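You operate a simulated robot arm through the tools that you are given. There is no shell and no other tool.

You are at the controls of a simulated two-armed robot. One attempt, no reset.

## Task
Copy the small print on the board from 30 cm at 50 mm, lamp on, focus lever at 30.
Fine: a sharp shot by the orange button; the mode dial stays on Manual.

Only the result counts: the job must be done as asked and must still hold three seconds after the hand-in. Knocking over, shifting, dropping, spilling or breaking anything else fails it.

## Robot
Two 7-joint arms with fingered hands on one trunk that stands fixed in place. Base frame: the origin is at the foot of the trunk, x ahead of it, y to its left, z up; the work surface is at about z = 61. Units: cm, rad, N and s.
The left shoulder is at [3, 13.6, 108], the right one opposite. With the tool pointing down near the work surface each hand reaches from about 28 to 96 cm from the base axis, measured 20 degrees to its own side. Payload 5 kg a hand.
The tool frame of a hand sits at the grasp point between the pads (the TCP): z along the fingers, y along the line on which they close. The tips reach 4.2 cm beyond it. The gripper opens to 20.8 cm; its body begins 11.9 cm behind the TCP. The gripper is a hand of 4 fingers: y runs from the thumb to the fingers, the wrist lies at [0, 0, -33.2] in the tool frame.
Orientation is told as [roll, pitch, yaw] about the base's x, y, z axes, in that order, counted from this pose: with the fingers straight down and closing along the base's y, the tool's x points along the base's -x, its y along +y and its z along -z.

## Interface
- The arms move only by the tool servo_tool. It takes "left_commands", "right_commands" or both (then of equal length, played together; a hand with none holds still); each is a list of rows, each a list of 2 entries, a list of its own where there are three numbers: the shift along the tool's x, y, z in units of 20 mm (1.0 is 20 mm), then the turn, a rotation vector about the tool's x, y, z in units of 5 degrees (1.0 is 5 degrees). In form: [[[dx, dy, dz], [wx, wy, wz]], ...]. A call has 1 to 20 rows; each row shifts and turns the commanded pose from where the row before left it, along the tool's axes as they then stand. A call with a number of a shift or a turn outside -1 to 1 is refused whole. A row lasts 0.2 s, in which the tool goes at most 5 cm and 0.15 rad; a call with a longer step from one row to the next is refused whole. Where a pose cannot be reached the arm comes as near as it can. A force on the tool above 40 N (or 10 N above the force at the start of the call, whichever is more), or a blocked arm, ends the call early, and 0.2 s more pass. In this call time passes only in rows, and 0.2 s behind the last. It gives the time, the measured TCP pose, the force on the tool (base axes), the opening and the grip force at its end, in the units of the frame above (readings bear some noise), with the torque about the TCP (base axes, N m) and any sound that the robot's microphone picked up.
- Cameras (640 x 400 px; columns grow to the right, rows downward): "scene" is now at [4.81, -1.77, 180.94]; the picture's right is [-0.23, -0.97, 0.00], its down [-0.70, 0.16, -0.70] and it looks along [0.68, -0.16, -0.72] (base axes); focal length 312 px, centre (320, 200). "left" rides on the left gripper at [-10.1, 0, -14.5] in its tool frame; the picture's right is [0.00, -1.00, 0.00], its down [0.82, 0.00, -0.57] and it looks along [0.57, 0.00, 0.82] (tool axes); focal length 261 px, centre (320, 200). "right" rides on the right gripper at [10.1, 0, -14.5] in its tool frame; the picture's right is [0.00, 1.00, 0.00], its down [-0.82, 0.00, -0.57] and it looks along [-0.57, 0.00, 0.82] (tool axes); focal length 261 px, centre (320, 200). There is no depth. A picture from a camera that has moved, and an enlarged one, comes with that camera's place and axes in the base frame and with its lens.
- snapshot(camera): a new picture of that camera. No time passes.
- slide_trunk(by): moves the trunk up (or, below 0, down) by that many cm; the arms and the scene camera ride with it, the base frame stays. It gives what a move gives, with no picture.
- finger_targets(finger1, finger2, finger3, thumb_bend, hand): sets how far each is bent, from 0 (flat) to 100 (curled in); at 30 the hand is open as for a grip, at 70 the pads meet at the TCP. One left out holds its place. A second passes; each finger stops where it meets its share of the squeeze, and holds until it gets a number again. It is the only way to open and close the hand. It gives what a move gives, with no picture; readings hold the bend of each and the force on the fingers (four entries, about 0 where the hand has none), thumb and palm.
- turn_head(pan, tilt): turns the head with the scene camera to pan (to the left, within 2.496 rad either way) and tilt (down, from -0.506 to 1.204), counted from straight ahead of the robot. It gives what a move gives.
- close_up(camera, box): a new picture of the part [left, top, right, bottom] of that camera's present view, enlarged. No time passes.
- hand_in(): hands the job in; it is judged then, once.

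Places have to be worked out from the pictures, the camera data and where the tool is seen. Open the grippers and draw the arms clear of the work before you hand the job in, unless the task says otherwise.

The tools are called after "Call:" by a JSON object that holds its "fn" and its "kwargs". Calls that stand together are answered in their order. servo_tool: Moves the arms, as the interface text tells. Its arguments: {"type":"object","properties":{"left_commands":{"type":"array"},"right_commands":{"type":"array"}},"required":[]} The other tools are called the same way: slide_trunk (by) moves the trunk up or down; finger_targets (finger1, finger2, finger3, thumb_bend, hand) moves the fingers one by one; turn_head (pan, tilt) turns the head that bears the scene camera; snapshot (camera) takes a picture; close_up (camera, box) takes an enlarged picture of a part of a camera's view; hand_in () hands the job in.

At the start:

```text
time: 0.0
left_position: [73.47, 16.13, 129.69]
left_tcp_rot: [0.001, 0.0, 0.0]
left_wrist_force: [0.4, -0.7, 0.2]
left_torque: [0.0, 0.02, 0.01]
left_opening: 20.79
left_grasp_force: 0.1
left_shape: jaw
left_bend: [30.0, 30.0, 30.0, 30.0]
left_finger forces: [0.0, 0.1, 0.1, 0.1, 0.1, 0.1]
right_position: [70.51, -50.69, 127.52]
right_tcp_rot: [0.0, -0.002, 0.001]
right_wrist_force: [0.2, -0.7, -0.7]
right_torque: [-0.01, 0.01, 0.05]
right_opening: 20.78
right_grasp_force: 0.0
right_shape: jaw
right_bend: [30.0, 30.0, 30.0, 30.0]
right_finger forces: [0.1, 0.1, 0.1, 0.0, 0.0, 0.1]
trunk travel left (down, up): [-10.0, 39.0]
head pan, tilt (commanded): [-0.227, 0.799]
```

scene: 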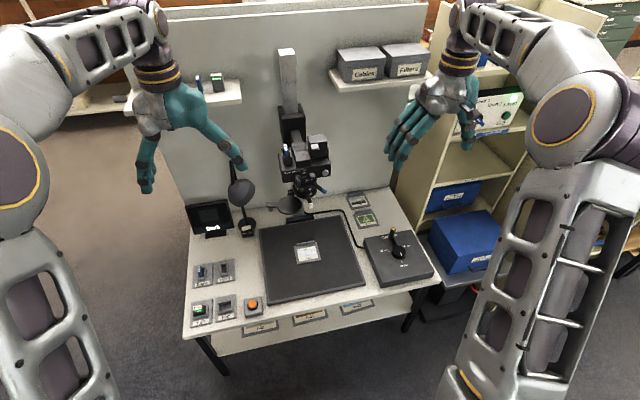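
right: 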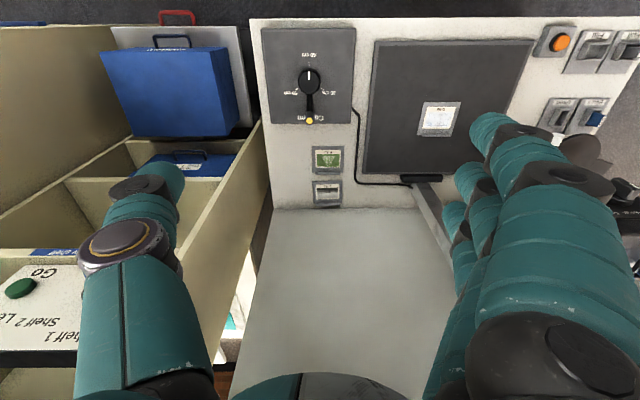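
left: 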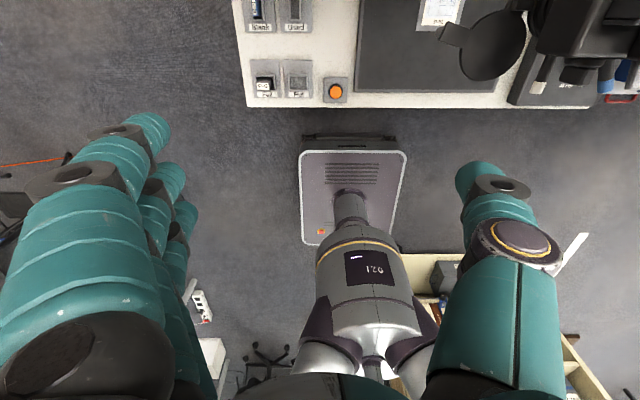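

I start by looking closely at the bench, since the first pictures show a copy stand with a camera, a selector dial box, and several small items on the table. I take enlargements of the parts.

Call:
{"fn": "close_up", "kwargs": {"camera": "scene", "box": [170, 230, 330, 330]}}

Call:
{"fn": "close_up", "kwargs": {"camera": "scene", "box": [250, 40, 378, 120]}}

Call:
{"fn": "close_up", "kwargs": {"camera": "scene", "box": [240, 120, 368, 200]}}

Call:
{"fn": "close_up", "kwargs": {"camera": "scene", "box": [330, 190, 458, 270]}}

Call:
{"fn": "close_up", "kwargs": {"camera": "scene", "box": [170, 150, 298, 230]}}

Call:
{"fn": "close_up", "kwargs": {"camera": "right", "box": [240, 20, 400, 120]}}

Call:
{"fn": "close_up", "kwargs": {"camera": "right", "box": [480, 10, 640, 110]}}

```text
4.00 times, centred on (250, 280) of scene
camera zoom: at [4.81, -1.77, 180.94], right [-0.23, -0.97, 0.0], down [-0.7, 0.16, -0.7], along [0.68, -0.16, -0.72], focal length 1246 px, centre (600, -120)
```

zoom: 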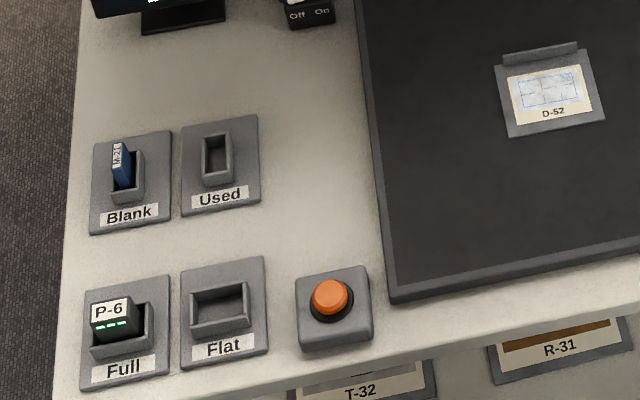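

```text
5.00 times, centred on (314, 80) of scene
camera zoom: at [4.81, -1.77, 180.94], right [-0.23, -0.97, 0.0], down [-0.7, 0.16, -0.7], along [0.68, -0.16, -0.72], focal length 1557 px, centre (350, 800)
```

zoom: 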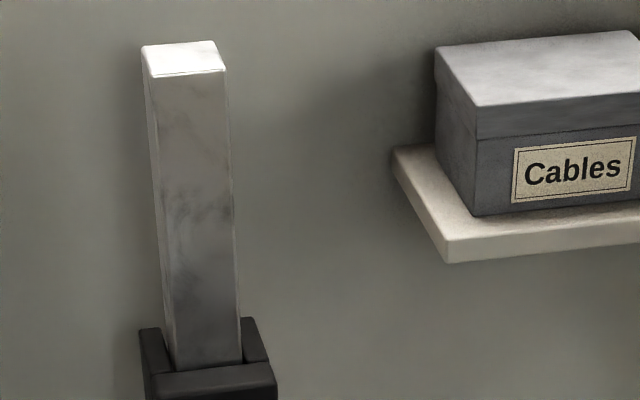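

```text
5.00 times, centred on (304, 160) of scene
camera zoom: at [4.81, -1.77, 180.94], right [-0.23, -0.97, 0.0], down [-0.7, 0.16, -0.7], along [0.68, -0.16, -0.72], focal length 1557 px, centre (400, 400)
```

zoom: 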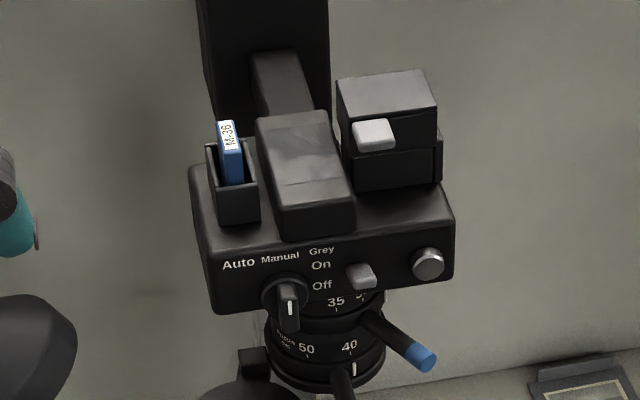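

```text
5.00 times, centred on (394, 230) of scene
camera zoom: at [4.81, -1.77, 180.94], right [-0.23, -0.97, 0.0], down [-0.7, 0.16, -0.7], along [0.68, -0.16, -0.72], focal length 1557 px, centre (-50, 50)
```

zoom: 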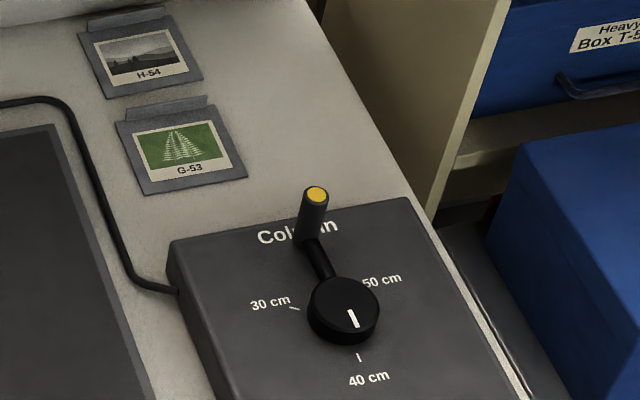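

```text
5.00 times, centred on (234, 190) of scene
camera zoom: at [4.81, -1.77, 180.94], right [-0.23, -0.97, 0.0], down [-0.7, 0.16, -0.7], along [0.68, -0.16, -0.72], focal length 1557 px, centre (750, 250)
```

zoom: 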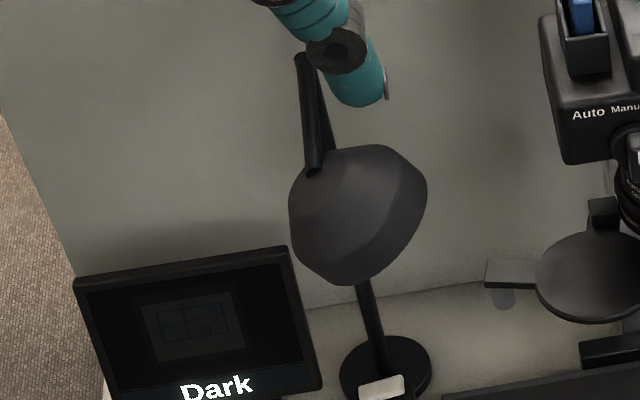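

```text
4.00 times, centred on (320, 70) of right
camera zoom: at [60.44, -50.44, 141.79], right [0.0, 1.0, 0.0], down [0.82, 0.0, 0.57], along [0.57, 0.0, -0.82], focal length 1043 px, centre (320, 720)
```

zoom: 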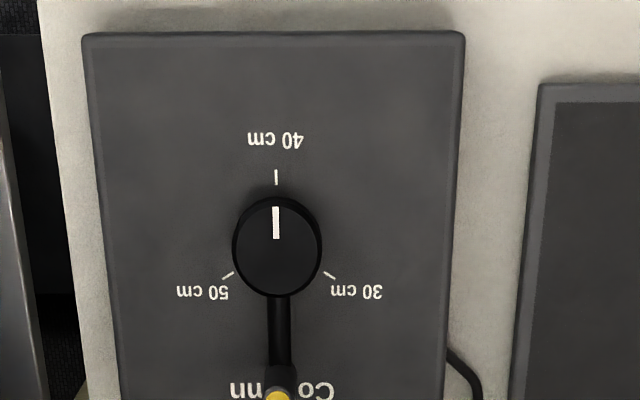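

```text
4.00 times, centred on (560, 60) of right
camera zoom: at [60.44, -50.44, 141.79], right [0.0, 1.0, 0.0], down [0.82, 0.0, 0.57], along [0.57, 0.0, -0.82], focal length 1043 px, centre (-640, 760)
```

zoom: 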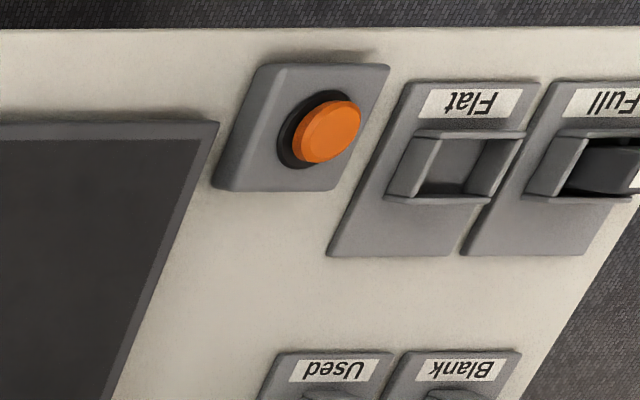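

The monitor reads "Dark" and the column crank points to 40 cm. I zoom further onto the camera body, the lens and the monitor.

Call:
{"fn": "close_up", "kwargs": {"camera": "scene", "box": [274, 135, 338, 175]}}

Call:
{"fn": "close_up", "kwargs": {"camera": "scene", "box": [274, 165, 338, 205]}}

Call:
{"fn": "close_up", "kwargs": {"camera": "scene", "box": [180, 195, 260, 245]}}

Call:
{"fn": "close_up", "kwargs": {"camera": "scene", "box": [260, 180, 340, 230]}}

Call:
{"fn": "close_up", "kwargs": {"camera": "scene", "box": [190, 50, 270, 100]}}

Call:
{"fn": "close_up", "kwargs": {"camera": "left", "box": [420, 0, 640, 137]}}

Call:
{"fn": "close_up", "kwargs": {"camera": "scene", "box": [220, 290, 380, 390]}}

```text
10.00 times, centred on (306, 155) of scene
camera zoom: at [4.81, -1.77, 180.94], right [-0.23, -0.97, 0.0], down [-0.7, 0.16, -0.7], along [0.68, -0.16, -0.72], focal length 3115 px, centre (460, 650)
```

zoom: 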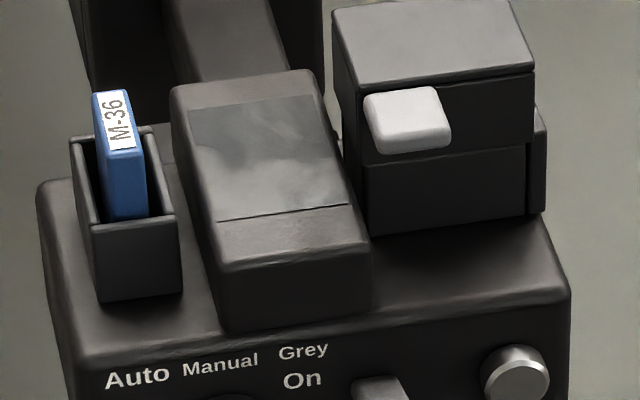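

```text
10.00 times, centred on (306, 185) of scene
camera zoom: at [4.81, -1.77, 180.94], right [-0.23, -0.97, 0.0], down [-0.7, 0.16, -0.7], along [0.68, -0.16, -0.72], focal length 3115 px, centre (460, 350)
```

zoom: 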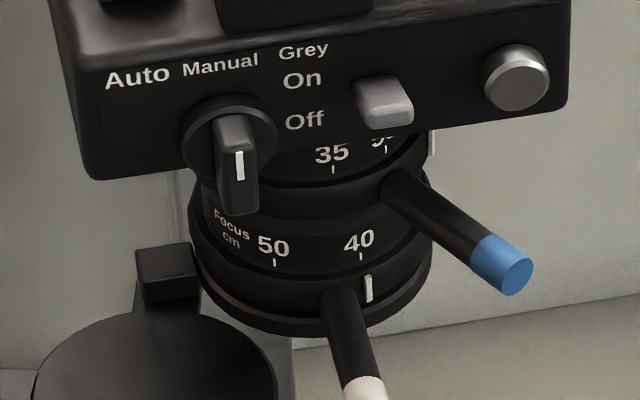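

```text
8.00 times, centred on (220, 220) of scene
camera zoom: at [4.81, -1.77, 180.94], right [-0.23, -0.97, 0.0], down [-0.7, 0.16, -0.7], along [0.68, -0.16, -0.72], focal length 2492 px, centre (1120, 40)
```

zoom: 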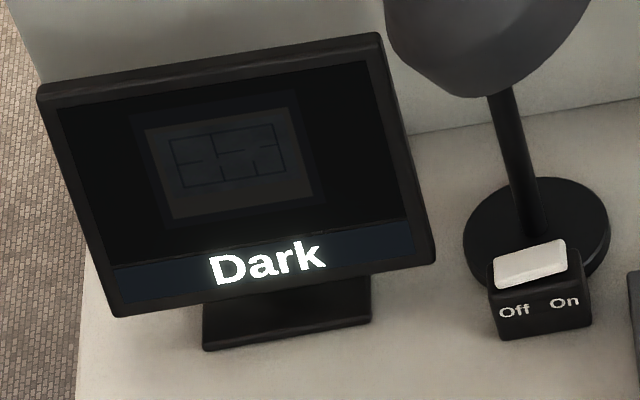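

```text
8.00 times, centred on (300, 205) of scene
camera zoom: at [4.81, -1.77, 180.94], right [-0.23, -0.97, 0.0], down [-0.7, 0.16, -0.7], along [0.68, -0.16, -0.72], focal length 2492 px, centre (480, 160)
```

zoom: 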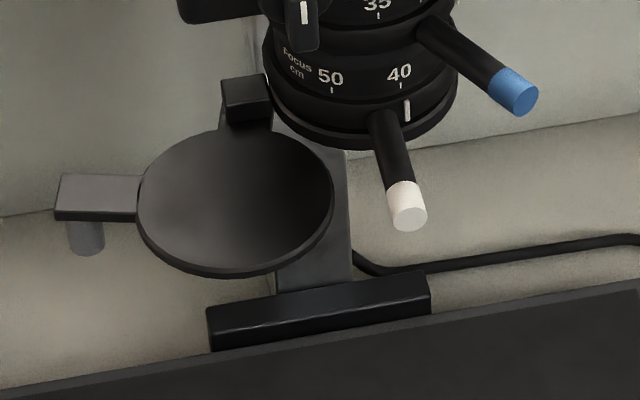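

```text
8.00 times, centred on (230, 75) of scene
camera zoom: at [4.81, -1.77, 180.94], right [-0.23, -0.97, 0.0], down [-0.7, 0.16, -0.7], along [0.68, -0.16, -0.72], focal length 2492 px, centre (1040, 1200)
```

zoom: 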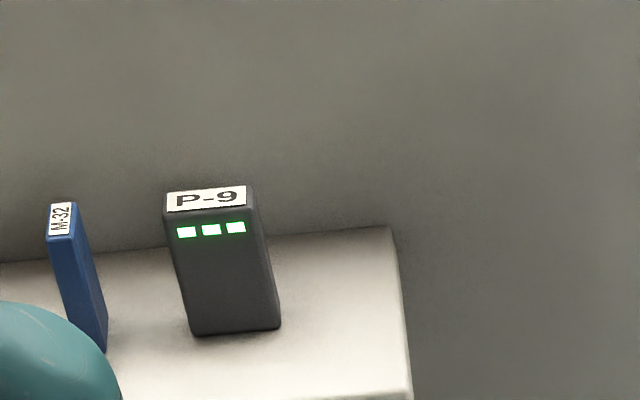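

```text
2.91 times, centred on (530, 68) of left
camera zoom: at [83.55, 16.03, 144.09], right [0.0, -1.0, 0.0], down [-0.82, 0.0, 0.57], along [-0.57, 0.0, -0.82], focal length 758 px, centre (-291, 582)
```

zoom: 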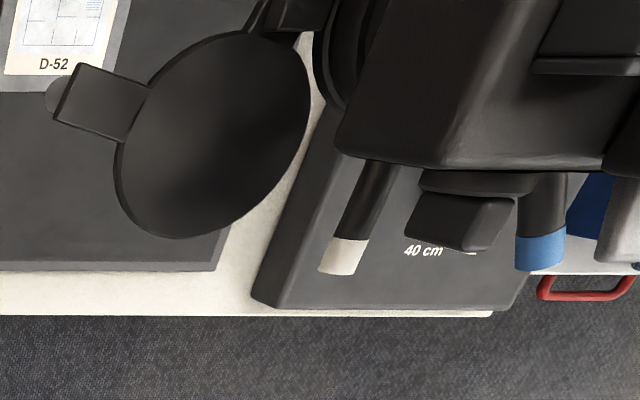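

```text
4.00 times, centred on (300, 340) of scene
camera zoom: at [4.81, -1.77, 180.94], right [-0.23, -0.97, 0.0], down [-0.7, 0.16, -0.7], along [0.68, -0.16, -0.72], focal length 1246 px, centre (400, -360)
```

zoom: 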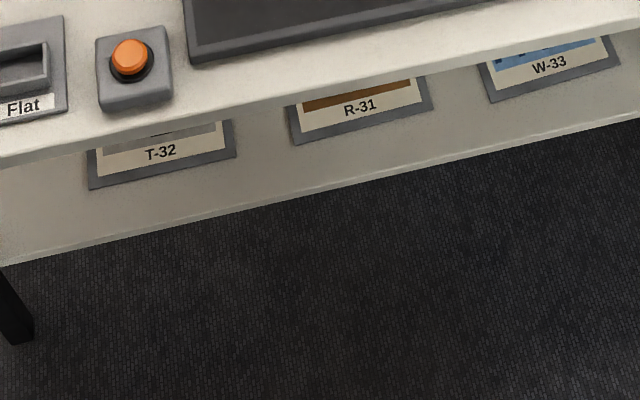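

I judge the crank handle tip to be near (82, -53, 73), the lens levers near (75, -15, 104) for white and (76, -20, 109) for blue. Before approaching, I close the right hand part way to learn its shape.

Call:
{"fn": "finger_targets", "kwargs": {"hand": "right", "finger1": 60, "finger2": 60, "finger3": 60, "thumb_bend": 60}}

Call:
{"fn": "snapshot", "kwargs": {"camera": "right"}}

Call:
{"fn": "snapshot", "kwargs": {"camera": "scene"}}

```text
time: 1.0
left_position: [73.5, 16.1, 129.7]
left_tcp_rot: [0.001, -0.001, 0.0]
left_wrist_force: [0.8, -0.5, -0.4]
left_torque: [-0.01, -0.02, 0.0]
left_opening: 20.76
left_grasp_force: 0.0
left_shape: jaw
left_bend: [30.0, 30.0, 30.0, 30.0]
left_finger forces: [0.1, 0.1, 0.0, 0.1, 0.0, 0.1]
right_position: [70.52, -50.64, 127.5]
right_tcp_rot: [0.0, 0.0, -0.001]
right_wrist_force: [1.5, 0.2, 0.4]
right_torque: [-0.04, 0.01, -0.02]
right_opening: 7.18
right_grasp_force: 0.1
right_shape: fingers
right_bend: [60.0, 60.0, 60.0, 60.0]
right_finger forces: [0.1, 0.0, 0.0, 0.0, 0.1, 0.0]
trunk travel left (down, up): [-10.0, 39.0]
head pan, tilt (commanded): [-0.227, 0.799]
```

```text
taken
camera right: at [60.44, -50.44, 141.79], right [0.0, 1.0, 0.0], down [0.82, 0.0, 0.57], along [0.57, 0.0, -0.82], focal length 261 px, centre (320, 200)
```

right: 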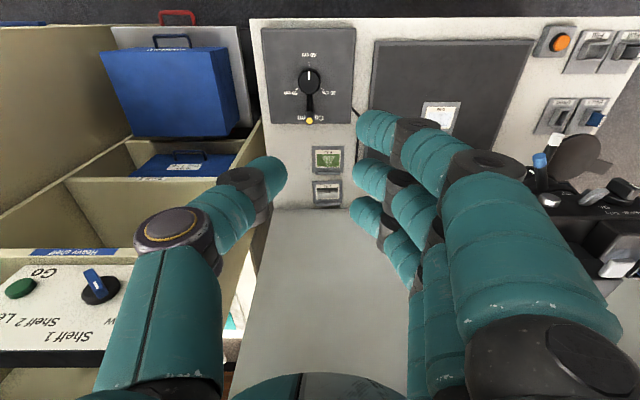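

```text
taken
camera scene: at [4.81, -1.77, 180.94], right [-0.23, -0.97, 0.0], down [-0.7, 0.16, -0.7], along [0.68, -0.16, -0.72], focal length 312 px, centre (320, 200)
```

scene: 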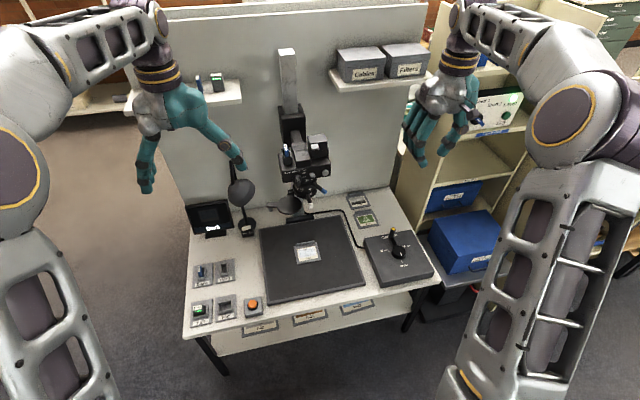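

The hand at bend 60 leaves a 7.2 cm gap, which can straddle the crank post. I move the right hand over the crank handle, staying well above it, to measure it more closely.

Call:
{"fn": "servo_tool", "kwargs": {"right_commands": [[[-0.3, -0.06, 0.9], [0, 0, 0]], [[-0.3, -0.06, 0.9], [0, 0, 0]], [[-0.3, -0.06, 0.9], [0, 0, 0]], [[-0.3, -0.06, 0.9], [0, 0, 0]], [[-0.3, -0.06, 0.9], [0, 0, 0]], [[-0.3, -0.06, 0.9], [0, 0, 0]], [[-0.3, -0.06, 0.9], [0, 0, 0]], [[-0.3, -0.06, 0.9], [0, 0, 0]], [[-0.3, -0.06, 0.9], [0, 0, 0]], [[-0.3, -0.06, 0.9], [0, 0, 0]], [[-0.3, -0.06, 0.9], [0, 0, 0]], [[-0.3, -0.06, 0.9], [0, 0, 0]], [[-0.3, -0.06, 0.9], [0, 0, 0]], [[-0.3, -0.06, 0.9], [0, 0, 0]], [[-0.3, -0.06, 0.9], [0, 0, 0]], [[-0.3, -0.06, 0.9], [0, 0, 0]]]}}

Call:
{"fn": "snapshot", "kwargs": {"camera": "right"}}

Call:
{"fn": "snapshot", "kwargs": {"camera": "scene"}}

```text
time: 4.4
left_position: [73.64, 16.02, 129.56]
left_tcp_rot: [-0.001, 0.001, 0.0]
left_wrist_force: [0.5, 0.2, -0.5]
left_torque: [0.04, 0.06, 0.0]
left_opening: 20.79
left_grasp_force: 0.0
left_shape: jaw
left_bend: [30.0, 30.0, 30.0, 30.0]
left_finger forces: [0.1, 0.0, 0.0, 0.0, 0.0, 0.1]
right_position: [80.33, -52.68, 98.49]
right_tcp_rot: [0.001, -0.001, 0.0]
right_wrist_force: [0.7, -0.6, 0.9]
right_torque: [0.05, 0.04, 0.0]
right_opening: 7.19
right_grasp_force: 0.1
right_shape: fingers
right_bend: [60.0, 60.0, 60.0, 60.0]
right_finger forces: [0.1, 0.0, 0.0, 0.0, 0.1, 0.0]
trunk travel left (down, up): [-10.0, 39.0]
head pan, tilt (commanded): [-0.227, 0.799]
```

```text
taken
camera right: at [70.2, -52.37, 112.87], right [0.01, 1.0, 0.0], down [0.82, 0.0, 0.57], along [0.57, 0.0, -0.82], focal length 261 px, centre (320, 200)
```

right: 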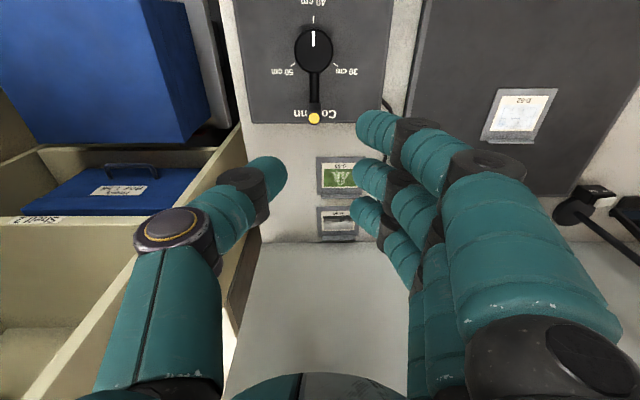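

```text
taken
camera scene: at [4.91, -1.81, 180.94], right [-0.23, -0.97, 0.0], down [-0.7, 0.16, -0.7], along [0.68, -0.16, -0.72], focal length 312 px, centre (320, 200)
```

scene: 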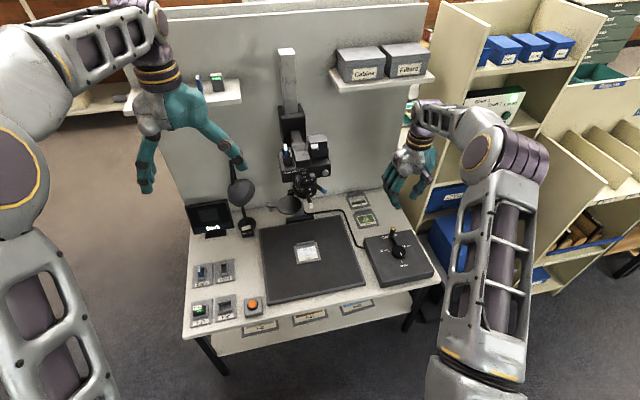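

The handle top triangulates to about (82.5, -53.2, 72.8) and the knob centre to about (74.0, -53.25). I zoom in on the crank and the lens area from here.

Call:
{"fn": "close_up", "kwargs": {"camera": "right", "box": [230, 0, 400, 140]}}

Call:
{"fn": "close_up", "kwargs": {"camera": "scene", "box": [360, 215, 440, 265]}}

Call:
{"fn": "close_up", "kwargs": {"camera": "right", "box": [540, 170, 640, 270]}}

```text
2.86 times, centred on (315, 70) of right
camera zoom: at [70.2, -52.37, 112.87], right [0.01, 1.0, 0.0], down [0.82, 0.0, 0.57], along [0.57, 0.0, -0.82], focal length 745 px, centre (334, 571)
```

zoom: 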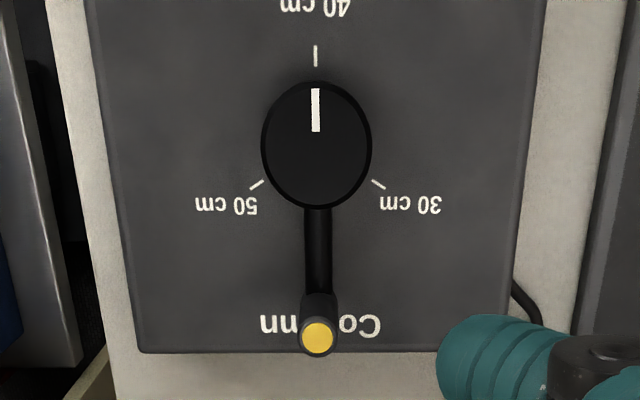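

```text
8.00 times, centred on (400, 240) of scene
camera zoom: at [4.91, -1.81, 180.94], right [-0.23, -0.97, 0.0], down [-0.7, 0.16, -0.7], along [0.68, -0.16, -0.72], focal length 2492 px, centre (-320, -120)
```

zoom: 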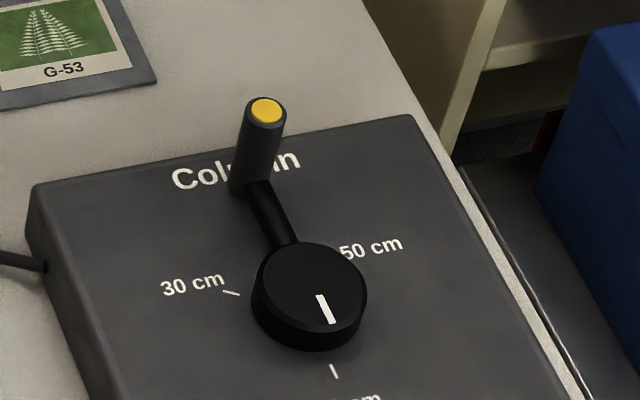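

```text
4.00 times, centred on (590, 220) of right
camera zoom: at [70.2, -52.37, 112.87], right [0.01, 1.0, 0.0], down [0.82, 0.0, 0.57], along [0.57, 0.0, -0.82], focal length 1043 px, centre (-760, 120)
```

zoom: 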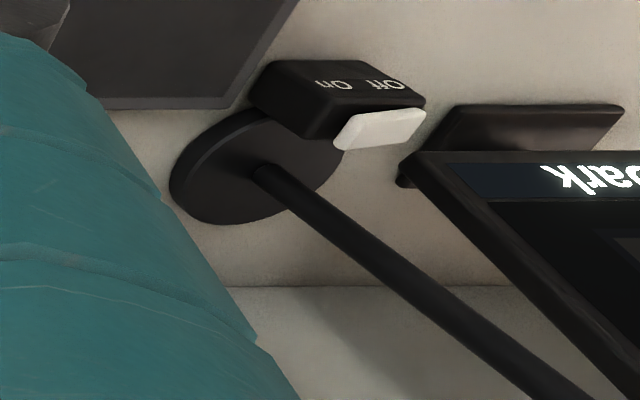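

The 30 cm tick is 120° clockwise (seen from above) from the present 40 cm setting, so the handle has to travel from +x round the −y side. I come down to z ≈ 79 centred over the post and check before descending around it.

Call:
{"fn": "servo_tool", "kwargs": {"right_commands": [[[-0.11, -0.03, 0.95], [0, 0, 0]], [[-0.11, -0.03, 0.95], [0, 0, 0]], [[-0.11, -0.03, 0.95], [0, 0, 0]], [[-0.11, -0.03, 0.95], [0, 0, 0]], [[-0.11, -0.03, 0.95], [0, 0, 0]], [[-0.11, -0.03, 0.95], [0, 0, 0]], [[-0.11, -0.03, 0.95], [0, 0, 0]], [[-0.11, -0.03, 0.95], [0, 0, 0]], [[-0.11, -0.03, 0.95], [0, 0, 0]], [[-0.11, -0.03, 0.95], [0, 0, 0]]]}}

Call:
{"fn": "snapshot", "kwargs": {"camera": "right"}}

Call:
{"fn": "close_up", "kwargs": {"camera": "scene", "box": [340, 165, 468, 245]}}

```text
time: 6.6
left_position: [73.5, 16.19, 129.52]
left_tcp_rot: [0.001, 0.001, 0.0]
left_wrist_force: [0.5, -0.6, -0.4]
left_torque: [0.08, 0.08, 0.01]
left_opening: 20.8
left_grasp_force: 0.1
left_shape: jaw
left_bend: [30.0, 30.0, 30.0, 30.0]
left_finger forces: [0.0, 0.0, 0.0, 0.1, 0.0, 0.0]
right_position: [82.47, -53.17, 79.54]
right_tcp_rot: [-0.001, 0.001, 0.001]
right_wrist_force: [-0.8, 0.4, -0.5]
right_torque: [0.04, 0.06, 0.02]
right_opening: 7.19
right_grasp_force: 0.1
right_shape: fingers
right_bend: [60.0, 60.0, 60.0, 60.0]
right_finger forces: [0.1, 0.1, 0.1, 0.1, 0.1, 0.0]
trunk travel left (down, up): [-10.0, 39.0]
head pan, tilt (commanded): [-0.227, 0.799]
```

```text
taken
camera right: at [72.31, -53.11, 93.9], right [0.01, 1.0, 0.0], down [0.82, 0.0, 0.57], along [0.57, 0.0, -0.82], focal length 261 px, centre (320, 200)
```

right: 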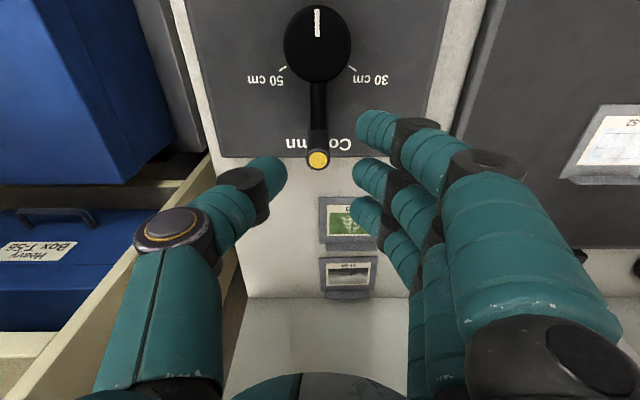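

```text
5.00 times, centred on (404, 205) of scene
camera zoom: at [4.89, -1.81, 180.94], right [-0.23, -0.97, 0.0], down [-0.7, 0.16, -0.7], along [0.68, -0.16, -0.72], focal length 1557 px, centre (-100, 175)
```

zoom: 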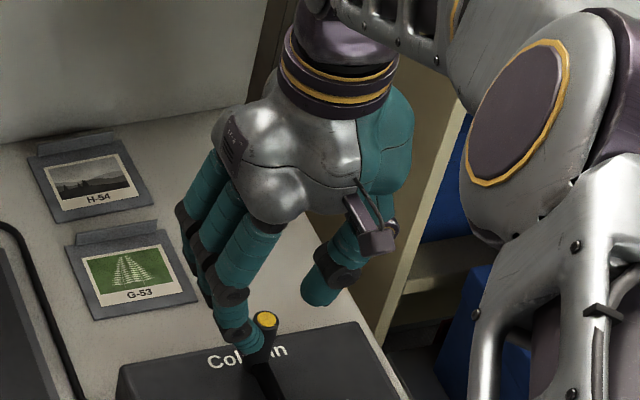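

The post sits centred between thumb and fingers in the view. I descend 6.5 cm to straddle it and then close gently.

Call:
{"fn": "servo_tool", "kwargs": {"right_commands": [[[0, 0, 0.8], [0, 0, 0]], [[0, 0, 0.8], [0, 0, 0]], [[0, 0, 0.8], [0, 0, 0]], [[0, 0, 0.8], [0, 0, 0]]]}}

Call:
{"fn": "snapshot", "kwargs": {"camera": "right"}}

Call:
{"fn": "close_up", "kwargs": {"camera": "scene", "box": [340, 175, 468, 255]}}

```text
time: 7.6
left_position: [73.42, 16.1, 129.49]
left_tcp_rot: [0.0, 0.0, -0.001]
left_wrist_force: [-0.7, 0.4, -0.4]
left_torque: [0.0, 0.06, 0.02]
left_opening: 20.8
left_grasp_force: 0.2
left_shape: jaw
left_bend: [30.0, 30.0, 30.0, 30.0]
left_finger forces: [0.0, 0.1, 0.1, 0.1, 0.1, 0.0]
right_position: [82.5, -53.17, 73.18]
right_tcp_rot: [0.0, 0.001, 0.0]
right_wrist_force: [0.2, -0.5, 0.4]
right_torque: [0.05, 0.05, -0.01]
right_opening: 7.18
right_grasp_force: 0.1
right_shape: fingers
right_bend: [60.0, 60.0, 60.0, 60.0]
right_finger forces: [0.1, 0.0, 0.0, 0.0, 0.0, 0.1]
trunk travel left (down, up): [-10.0, 39.0]
head pan, tilt (commanded): [-0.227, 0.799]
```

```text
taken
camera right: at [72.35, -52.97, 87.51], right [0.0, 1.0, 0.0], down [0.82, 0.0, 0.57], along [0.57, 0.0, -0.82], focal length 261 px, centre (320, 200)
```

right: 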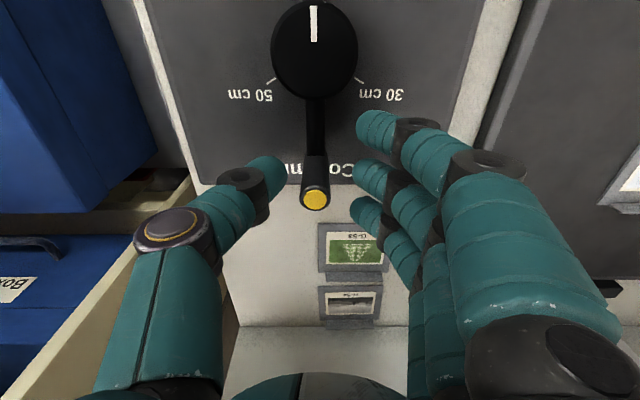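

```text
5.00 times, centred on (404, 215) of scene
camera zoom: at [4.85, -1.79, 180.94], right [-0.23, -0.97, 0.0], down [-0.7, 0.16, -0.7], along [0.68, -0.16, -0.72], focal length 1557 px, centre (-100, 125)
```

zoom: 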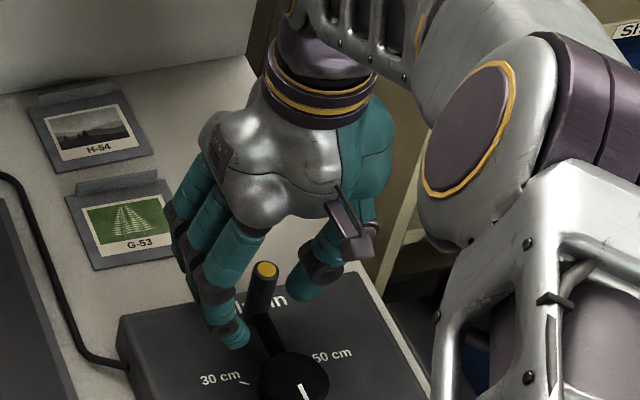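

The yellow top is at the image centre, that is at the TCP. I close the fingers onto the post.

Call:
{"fn": "finger_targets", "kwargs": {"hand": "right", "finger1": 70, "finger2": 70, "finger3": 70, "thumb_bend": 70}}

Call:
{"fn": "snapshot", "kwargs": {"camera": "right"}}

Call:
{"fn": "close_up", "kwargs": {"camera": "scene", "box": [340, 175, 468, 255]}}

```text
time: 8.6
left_position: [73.46, 16.02, 129.64]
left_tcp_rot: [0.0, 0.0, 0.0]
left_wrist_force: [-0.5, -0.4, -0.3]
left_torque: [0.0, 0.0, 0.0]
left_opening: 20.77
left_grasp_force: 0.0
left_shape: jaw
left_bend: [30.0, 30.0, 30.0, 30.0]
left_finger forces: [0.1, 0.1, 0.1, 0.0, 0.0, 0.1]
right_position: [82.42, -53.26, 73.08]
right_tcp_rot: [0.0, 0.001, 0.0]
right_wrist_force: [0.1, -5.0, -2.7]
right_torque: [-0.07, -0.04, -0.02]
right_opening: 3.83
right_grasp_force: 8.0
right_shape: fingers
right_bend: [70.0, 67.0, 70.0, 68.0]
right_finger forces: [0.0, 4.7, 0.1, 0.0, 10.3, 0.0]
trunk travel left (down, up): [-10.0, 39.0]
head pan, tilt (commanded): [-0.227, 0.799]
```

```text
taken
camera right: at [72.32, -53.02, 87.53], right [0.0, 1.0, 0.0], down [0.82, 0.0, 0.57], along [0.57, 0.0, -0.82], focal length 261 px, centre (320, 200)
```

right: 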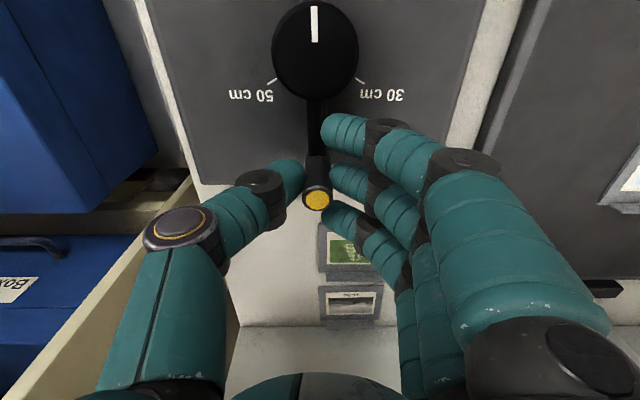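

```text
5.00 times, centred on (404, 215) of scene
camera zoom: at [4.84, -1.83, 180.94], right [-0.23, -0.97, 0.0], down [-0.7, 0.16, -0.7], along [0.68, -0.16, -0.72], focal length 1557 px, centre (-100, 125)
```

zoom: 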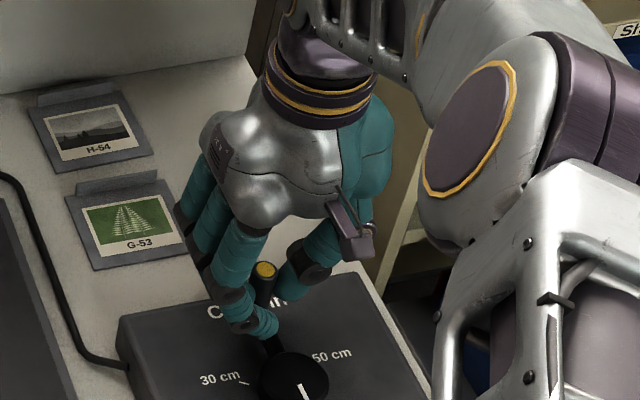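

The post is trapped between finger 2 and the thumb, with fingers 1 and 3 on either side. I now swing it clockwise about the knob centre, 30° first, turning the hand along with it.

Call:
{"fn": "servo_tool", "kwargs": {"right_commands": [[[0.016, -0.37, 0], [0, 0, 1]], [[0.016, -0.37, 0], [0, 0, 1]], [[0.016, -0.37, 0], [0, 0, 1]], [[0.016, -0.37, 0], [0, 0, 1]], [[0.016, -0.37, 0], [0, 0, 1]], [[0.016, -0.37, 0], [0, 0, 1]]]}}

Call:
{"fn": "snapshot", "kwargs": {"camera": "scene"}}

Call:
{"fn": "close_up", "kwargs": {"camera": "scene", "box": [350, 190, 478, 270]}}

Call:
{"fn": "snapshot", "kwargs": {"camera": "right"}}

```text
time: 10.0
left_position: [73.52, 16.05, 129.69]
left_tcp_rot: [0.001, 0.0, 0.001]
left_wrist_force: [0.5, -0.7, 0.5]
left_torque: [0.01, -0.02, 0.02]
left_opening: 20.77
left_grasp_force: 0.1
left_shape: jaw
left_bend: [30.0, 30.0, 30.0, 30.0]
left_finger forces: [0.0, 0.0, 0.0, 0.1, 0.0, 0.1]
right_position: [81.32, -57.43, 73.26]
right_tcp_rot: [-0.001, 0.001, -0.524]
right_wrist_force: [3.6, 2.0, -0.5]
right_torque: [0.1, -0.15, 0.0]
right_opening: 3.55
right_grasp_force: 5.6
right_shape: fingers
right_bend: [70.0, 66.0, 70.0, 69.0]
right_finger forces: [0.0, 6.3, 0.0, 0.0, 4.6, 0.0]
trunk travel left (down, up): [-10.0, 39.0]
head pan, tilt (commanded): [-0.227, 0.799]
```

```text
taken
camera scene: at [4.84, -1.79, 180.94], right [-0.23, -0.97, 0.0], down [-0.7, 0.16, -0.7], along [0.68, -0.16, -0.72], focal length 312 px, centre (320, 200)
```

scene: 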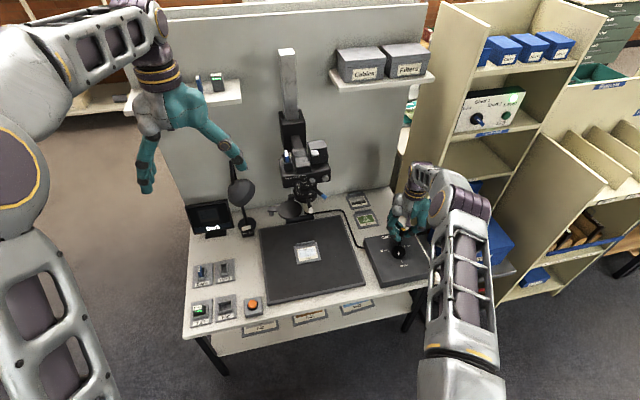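

```text
5.00 times, centred on (414, 230) of scene
camera zoom: at [4.84, -1.79, 180.94], right [-0.23, -0.97, 0.0], down [-0.7, 0.16, -0.7], along [0.68, -0.16, -0.72], focal length 1557 px, centre (-150, 50)
```

zoom: 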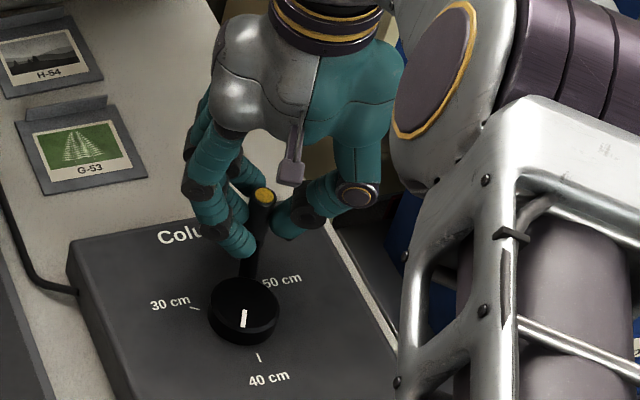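

```text
taken
camera right: at [72.51, -52.2, 87.58], right [0.51, 0.86, 0.0], down [0.71, -0.41, 0.57], along [0.49, -0.29, -0.82], focal length 261 px, centre (320, 200)
```

right: 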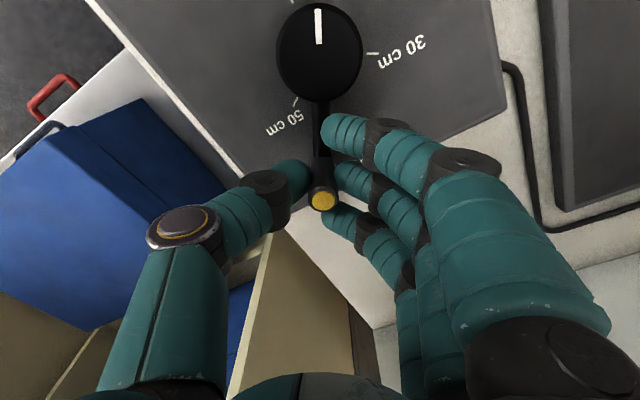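

The crank follows smoothly and forces are small. I continue another 60° of the arc.

Call:
{"fn": "servo_tool", "kwargs": {"right_commands": [[[0.016, -0.37, 0], [0, 0, 1]], [[0.016, -0.37, 0], [0, 0, 1]], [[0.016, -0.37, 0], [0, 0, 1]], [[0.016, -0.37, 0], [0, 0, 1]], [[0.016, -0.37, 0], [0, 0, 1]], [[0.016, -0.37, 0], [0, 0, 1]], [[0.016, -0.37, 0], [0, 0, 1]], [[0.016, -0.37, 0], [0, 0, 1]], [[0.016, -0.37, 0], [0, 0, 1]], [[0.016, -0.37, 0], [0, 0, 1]], [[0.016, -0.37, 0], [0, 0, 1]], [[0.016, -0.37, 0], [0, 0, 1]]]}}

Call:
{"fn": "snapshot", "kwargs": {"camera": "scene"}}

Call:
{"fn": "snapshot", "kwargs": {"camera": "right"}}

```text
time: 12.6
left_position: [73.48, 16.22, 129.67]
left_tcp_rot: [0.001, 0.0, 0.0]
left_wrist_force: [0.0, 0.0, -0.8]
left_torque: [0.0, -0.02, 0.0]
left_opening: 20.8
left_grasp_force: 0.0
left_shape: jaw
left_bend: [30.0, 30.0, 30.0, 30.0]
left_finger forces: [0.0, 0.1, 0.0, 0.0, 0.0, 0.0]
right_position: [73.88, -61.53, 73.25]
right_tcp_rot: [0.002, 0.002, -1.57]
right_wrist_force: [2.7, 13.6, 2.9]
right_torque: [0.38, -0.14, -0.01]
right_opening: 3.5
right_grasp_force: 8.7
right_shape: fingers
right_bend: [70.0, 66.0, 70.0, 69.0]
right_finger forces: [0.0, 10.0, 0.0, 0.1, 7.0, 0.1]
trunk travel left (down, up): [-10.0, 39.0]
head pan, tilt (commanded): [-0.227, 0.799]
```

```text
taken
camera scene: at [4.8, -1.66, 180.95], right [-0.22, -0.97, 0.0], down [-0.7, 0.16, -0.7], along [0.68, -0.16, -0.72], focal length 312 px, centre (320, 200)
```

scene: 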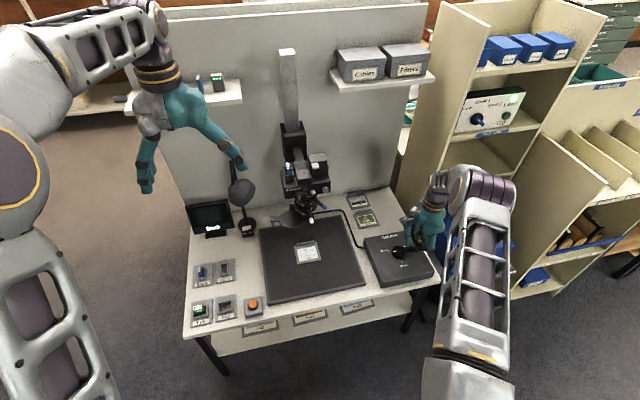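

```text
taken
camera right: at [73.92, -51.27, 87.58], right [1.0, -0.01, 0.0], down [0.0, -0.82, 0.57], along [0.0, -0.57, -0.82], focal length 261 px, centre (320, 200)
```

right: 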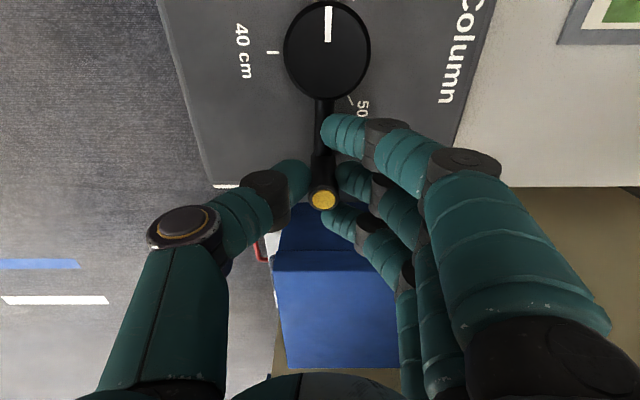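

The carriage is coming down; a 13.6 N side load shows my arc centre is slightly off, so I ease inward by 2–3 mm and turn 25° more.

Call:
{"fn": "servo_tool", "kwargs": {"right_commands": [[[0.1, -0.37, 0], [0, 0, 1]], [[0.06, -0.37, 0], [0, 0, 1]], [[0.016, -0.37, 0], [0, 0, 1]], [[0.016, -0.37, 0], [0, 0, 1]], [[0.016, -0.37, 0], [0, 0, 1]]]}}

Call:
{"fn": "close_up", "kwargs": {"camera": "scene", "box": [350, 210, 478, 290]}}

Call:
{"fn": "snapshot", "kwargs": {"camera": "right"}}

```text
time: 13.8
left_position: [73.53, 16.18, 129.61]
left_tcp_rot: [0.001, -0.001, -0.001]
left_wrist_force: [0.6, -0.4, 0.4]
left_torque: [0.03, -0.02, -0.02]
left_opening: 20.76
left_grasp_force: 0.0
left_shape: jaw
left_bend: [30.0, 30.0, 30.0, 30.0]
left_finger forces: [0.0, 0.0, 0.0, 0.1, 0.1, 0.0]
right_position: [70.26, -60.45, 73.19]
right_tcp_rot: [-0.001, 0.0, -2.008]
right_wrist_force: [6.4, 11.1, -0.9]
right_torque: [0.33, -0.25, -0.02]
right_opening: 3.56
right_grasp_force: 8.0
right_shape: fingers
right_bend: [70.0, 66.0, 70.0, 69.0]
right_finger forces: [0.0, 8.7, 0.1, 0.1, 7.7, 0.0]
trunk travel left (down, up): [-10.0, 39.0]
head pan, tilt (commanded): [-0.227, 0.799]
```

```text
5.00 times, centred on (414, 250) of scene
camera zoom: at [4.85, -1.71, 180.94], right [-0.23, -0.97, 0.0], down [-0.7, 0.16, -0.7], along [0.68, -0.16, -0.72], focal length 1557 px, centre (-150, -50)
```

zoom: 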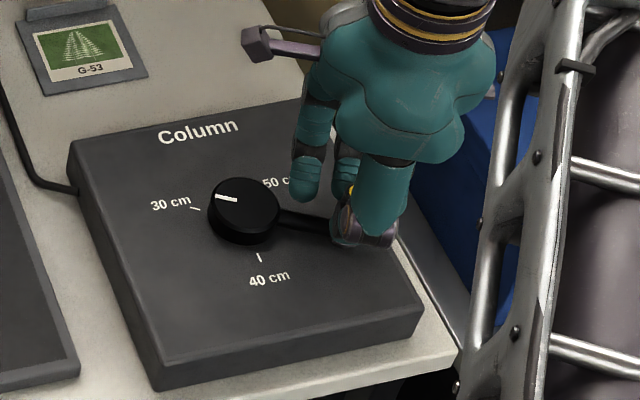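

```text
taken
camera right: at [74.64, -51.21, 87.62], right [0.9, -0.43, 0.0], down [-0.35, -0.74, 0.57], along [-0.24, -0.52, -0.82], focal length 261 px, centre (320, 200)
```

right: 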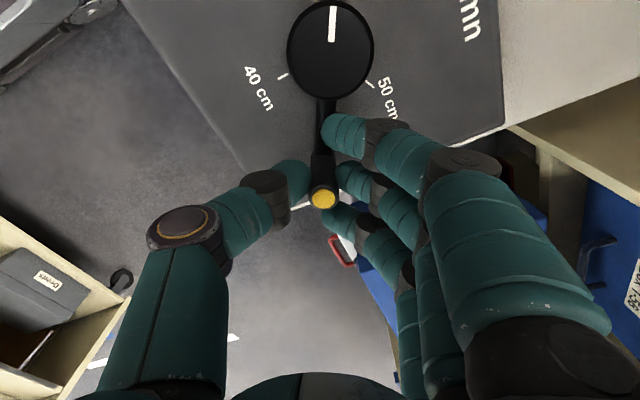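

The pointer is about 5° short of the 30 cm tick, and the load is purely radial. I turn 5° more while easing inward.

Call:
{"fn": "servo_tool", "kwargs": {"right_commands": [[[0.08, -0.37, 0], [0, 0, 1]], [[0.06, 0, 0], [0, 0, 0]]]}}

Call:
{"fn": "close_up", "kwargs": {"camera": "scene", "box": [360, 225, 424, 265]}}

Call:
{"fn": "snapshot", "kwargs": {"camera": "right"}}

Call:
{"fn": "close_up", "kwargs": {"camera": "scene", "box": [170, 120, 362, 240]}}

```text
time: 14.4
left_position: [73.48, 16.1, 129.55]
left_tcp_rot: [0.002, 0.0, -0.001]
left_wrist_force: [-0.2, -0.4, -0.6]
left_torque: [0.0, 0.0, 0.0]
left_opening: 20.79
left_grasp_force: 0.0
left_shape: jaw
left_bend: [30.0, 30.0, 30.0, 30.0]
left_finger forces: [0.0, 0.0, 0.1, 0.0, 0.0, 0.1]
right_position: [69.79, -60.15, 73.3]
right_tcp_rot: [0.002, -0.001, -2.097]
right_wrist_force: [12.8, 2.5, 3.1]
right_torque: [0.08, -0.45, 0.18]
right_opening: 3.38
right_grasp_force: 7.9
right_shape: fingers
right_bend: [70.0, 64.0, 70.0, 69.0]
right_finger forces: [0.1, 13.1, 0.0, 0.1, 2.1, 0.0]
trunk travel left (down, up): [-10.0, 39.0]
head pan, tilt (commanded): [-0.227, 0.799]
```

```text
10.00 times, centred on (392, 245) of scene
camera zoom: at [4.88, -1.75, 180.95], right [-0.23, -0.97, 0.0], down [-0.7, 0.16, -0.7], along [0.68, -0.16, -0.72], focal length 3115 px, centre (-400, -250)
```

zoom: 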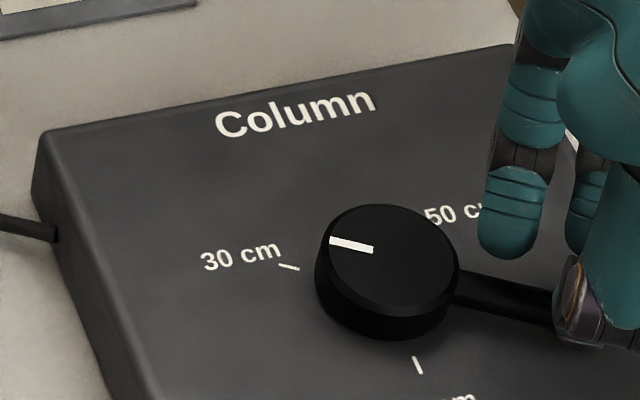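

```text
taken
camera right: at [74.93, -51.28, 87.65], right [0.86, -0.51, 0.0], down [-0.42, -0.71, 0.57], along [-0.29, -0.49, -0.82], focal length 261 px, centre (320, 200)
```

right: 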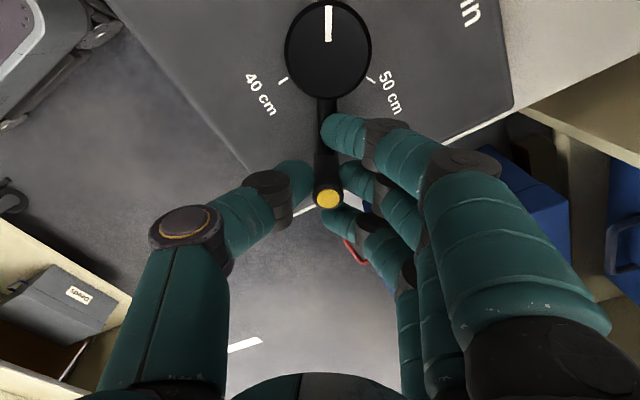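

```text
3.33 times, centred on (266, 180) of scene
camera zoom: at [4.88, -1.75, 180.95], right [-0.23, -0.97, 0.0], down [-0.7, 0.16, -0.7], along [0.68, -0.16, -0.72], focal length 1038 px, centre (500, 267)
```

zoom: 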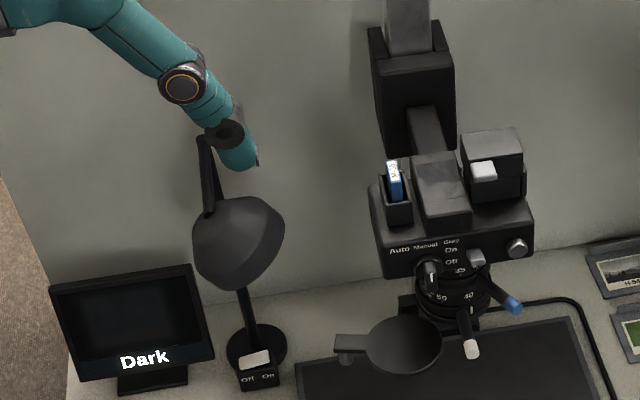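

The pointer now lines up with the 30 cm tick and a ~10 N tangential resistance suggests the end stop. I release the post.

Call:
{"fn": "finger_targets", "kwargs": {"hand": "right", "finger1": 58, "finger2": 58, "finger3": 58, "thumb_bend": 58}}

Call:
{"fn": "snapshot", "kwargs": {"camera": "right"}}

Call:
{"fn": "close_up", "kwargs": {"camera": "scene", "box": [360, 225, 424, 265]}}

```text
time: 15.4
left_position: [73.44, 16.14, 129.6]
left_tcp_rot: [0.0, 0.001, 0.0]
left_wrist_force: [-0.1, -0.3, -0.5]
left_torque: [-0.02, 0.02, -0.03]
left_opening: 20.79
left_grasp_force: 0.0
left_shape: jaw
left_bend: [30.0, 30.0, 30.0, 30.0]
left_finger forces: [0.0, 0.1, 0.0, 0.1, 0.0, 0.0]
right_position: [69.79, -59.95, 73.29]
right_tcp_rot: [0.001, 0.0, -2.094]
right_wrist_force: [0.1, 0.6, 0.3]
right_torque: [0.02, 0.02, -0.04]
right_opening: 8.46
right_grasp_force: 0.0
right_shape: fingers
right_bend: [57.0, 57.0, 57.0, 57.0]
right_finger forces: [0.0, 0.1, 0.1, 0.0, 0.1, 0.0]
trunk travel left (down, up): [-10.0, 39.0]
head pan, tilt (commanded): [-0.227, 0.799]
```

```text
taken
camera right: at [74.83, -51.19, 87.58], right [0.86, -0.5, 0.0], down [-0.41, -0.71, 0.57], along [-0.29, -0.49, -0.82], focal length 261 px, centre (320, 200)
```

right: 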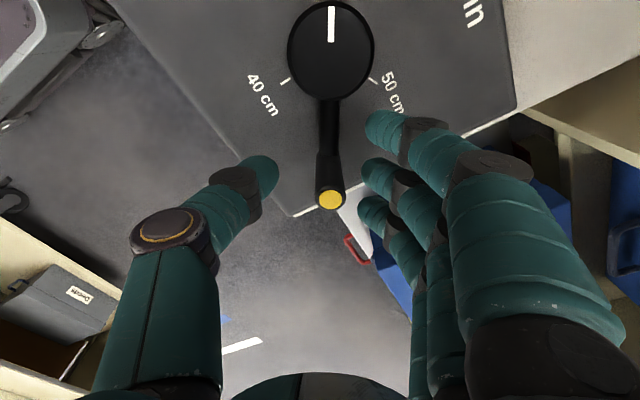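

```text
10.00 times, centred on (392, 245) of scene
camera zoom: at [4.81, -1.77, 180.94], right [-0.23, -0.97, 0.0], down [-0.7, 0.16, -0.7], along [0.68, -0.16, -0.72], focal length 3115 px, centre (-400, -250)
```

zoom: 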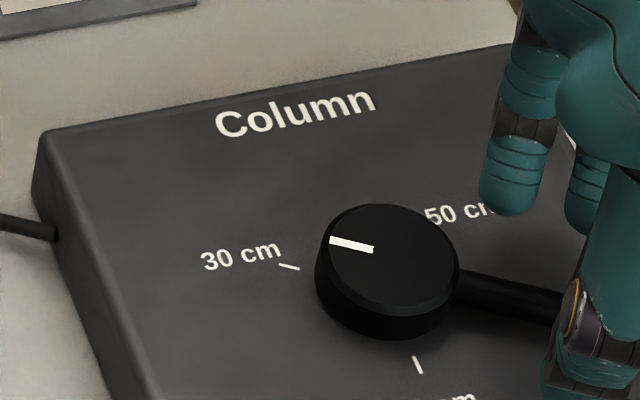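

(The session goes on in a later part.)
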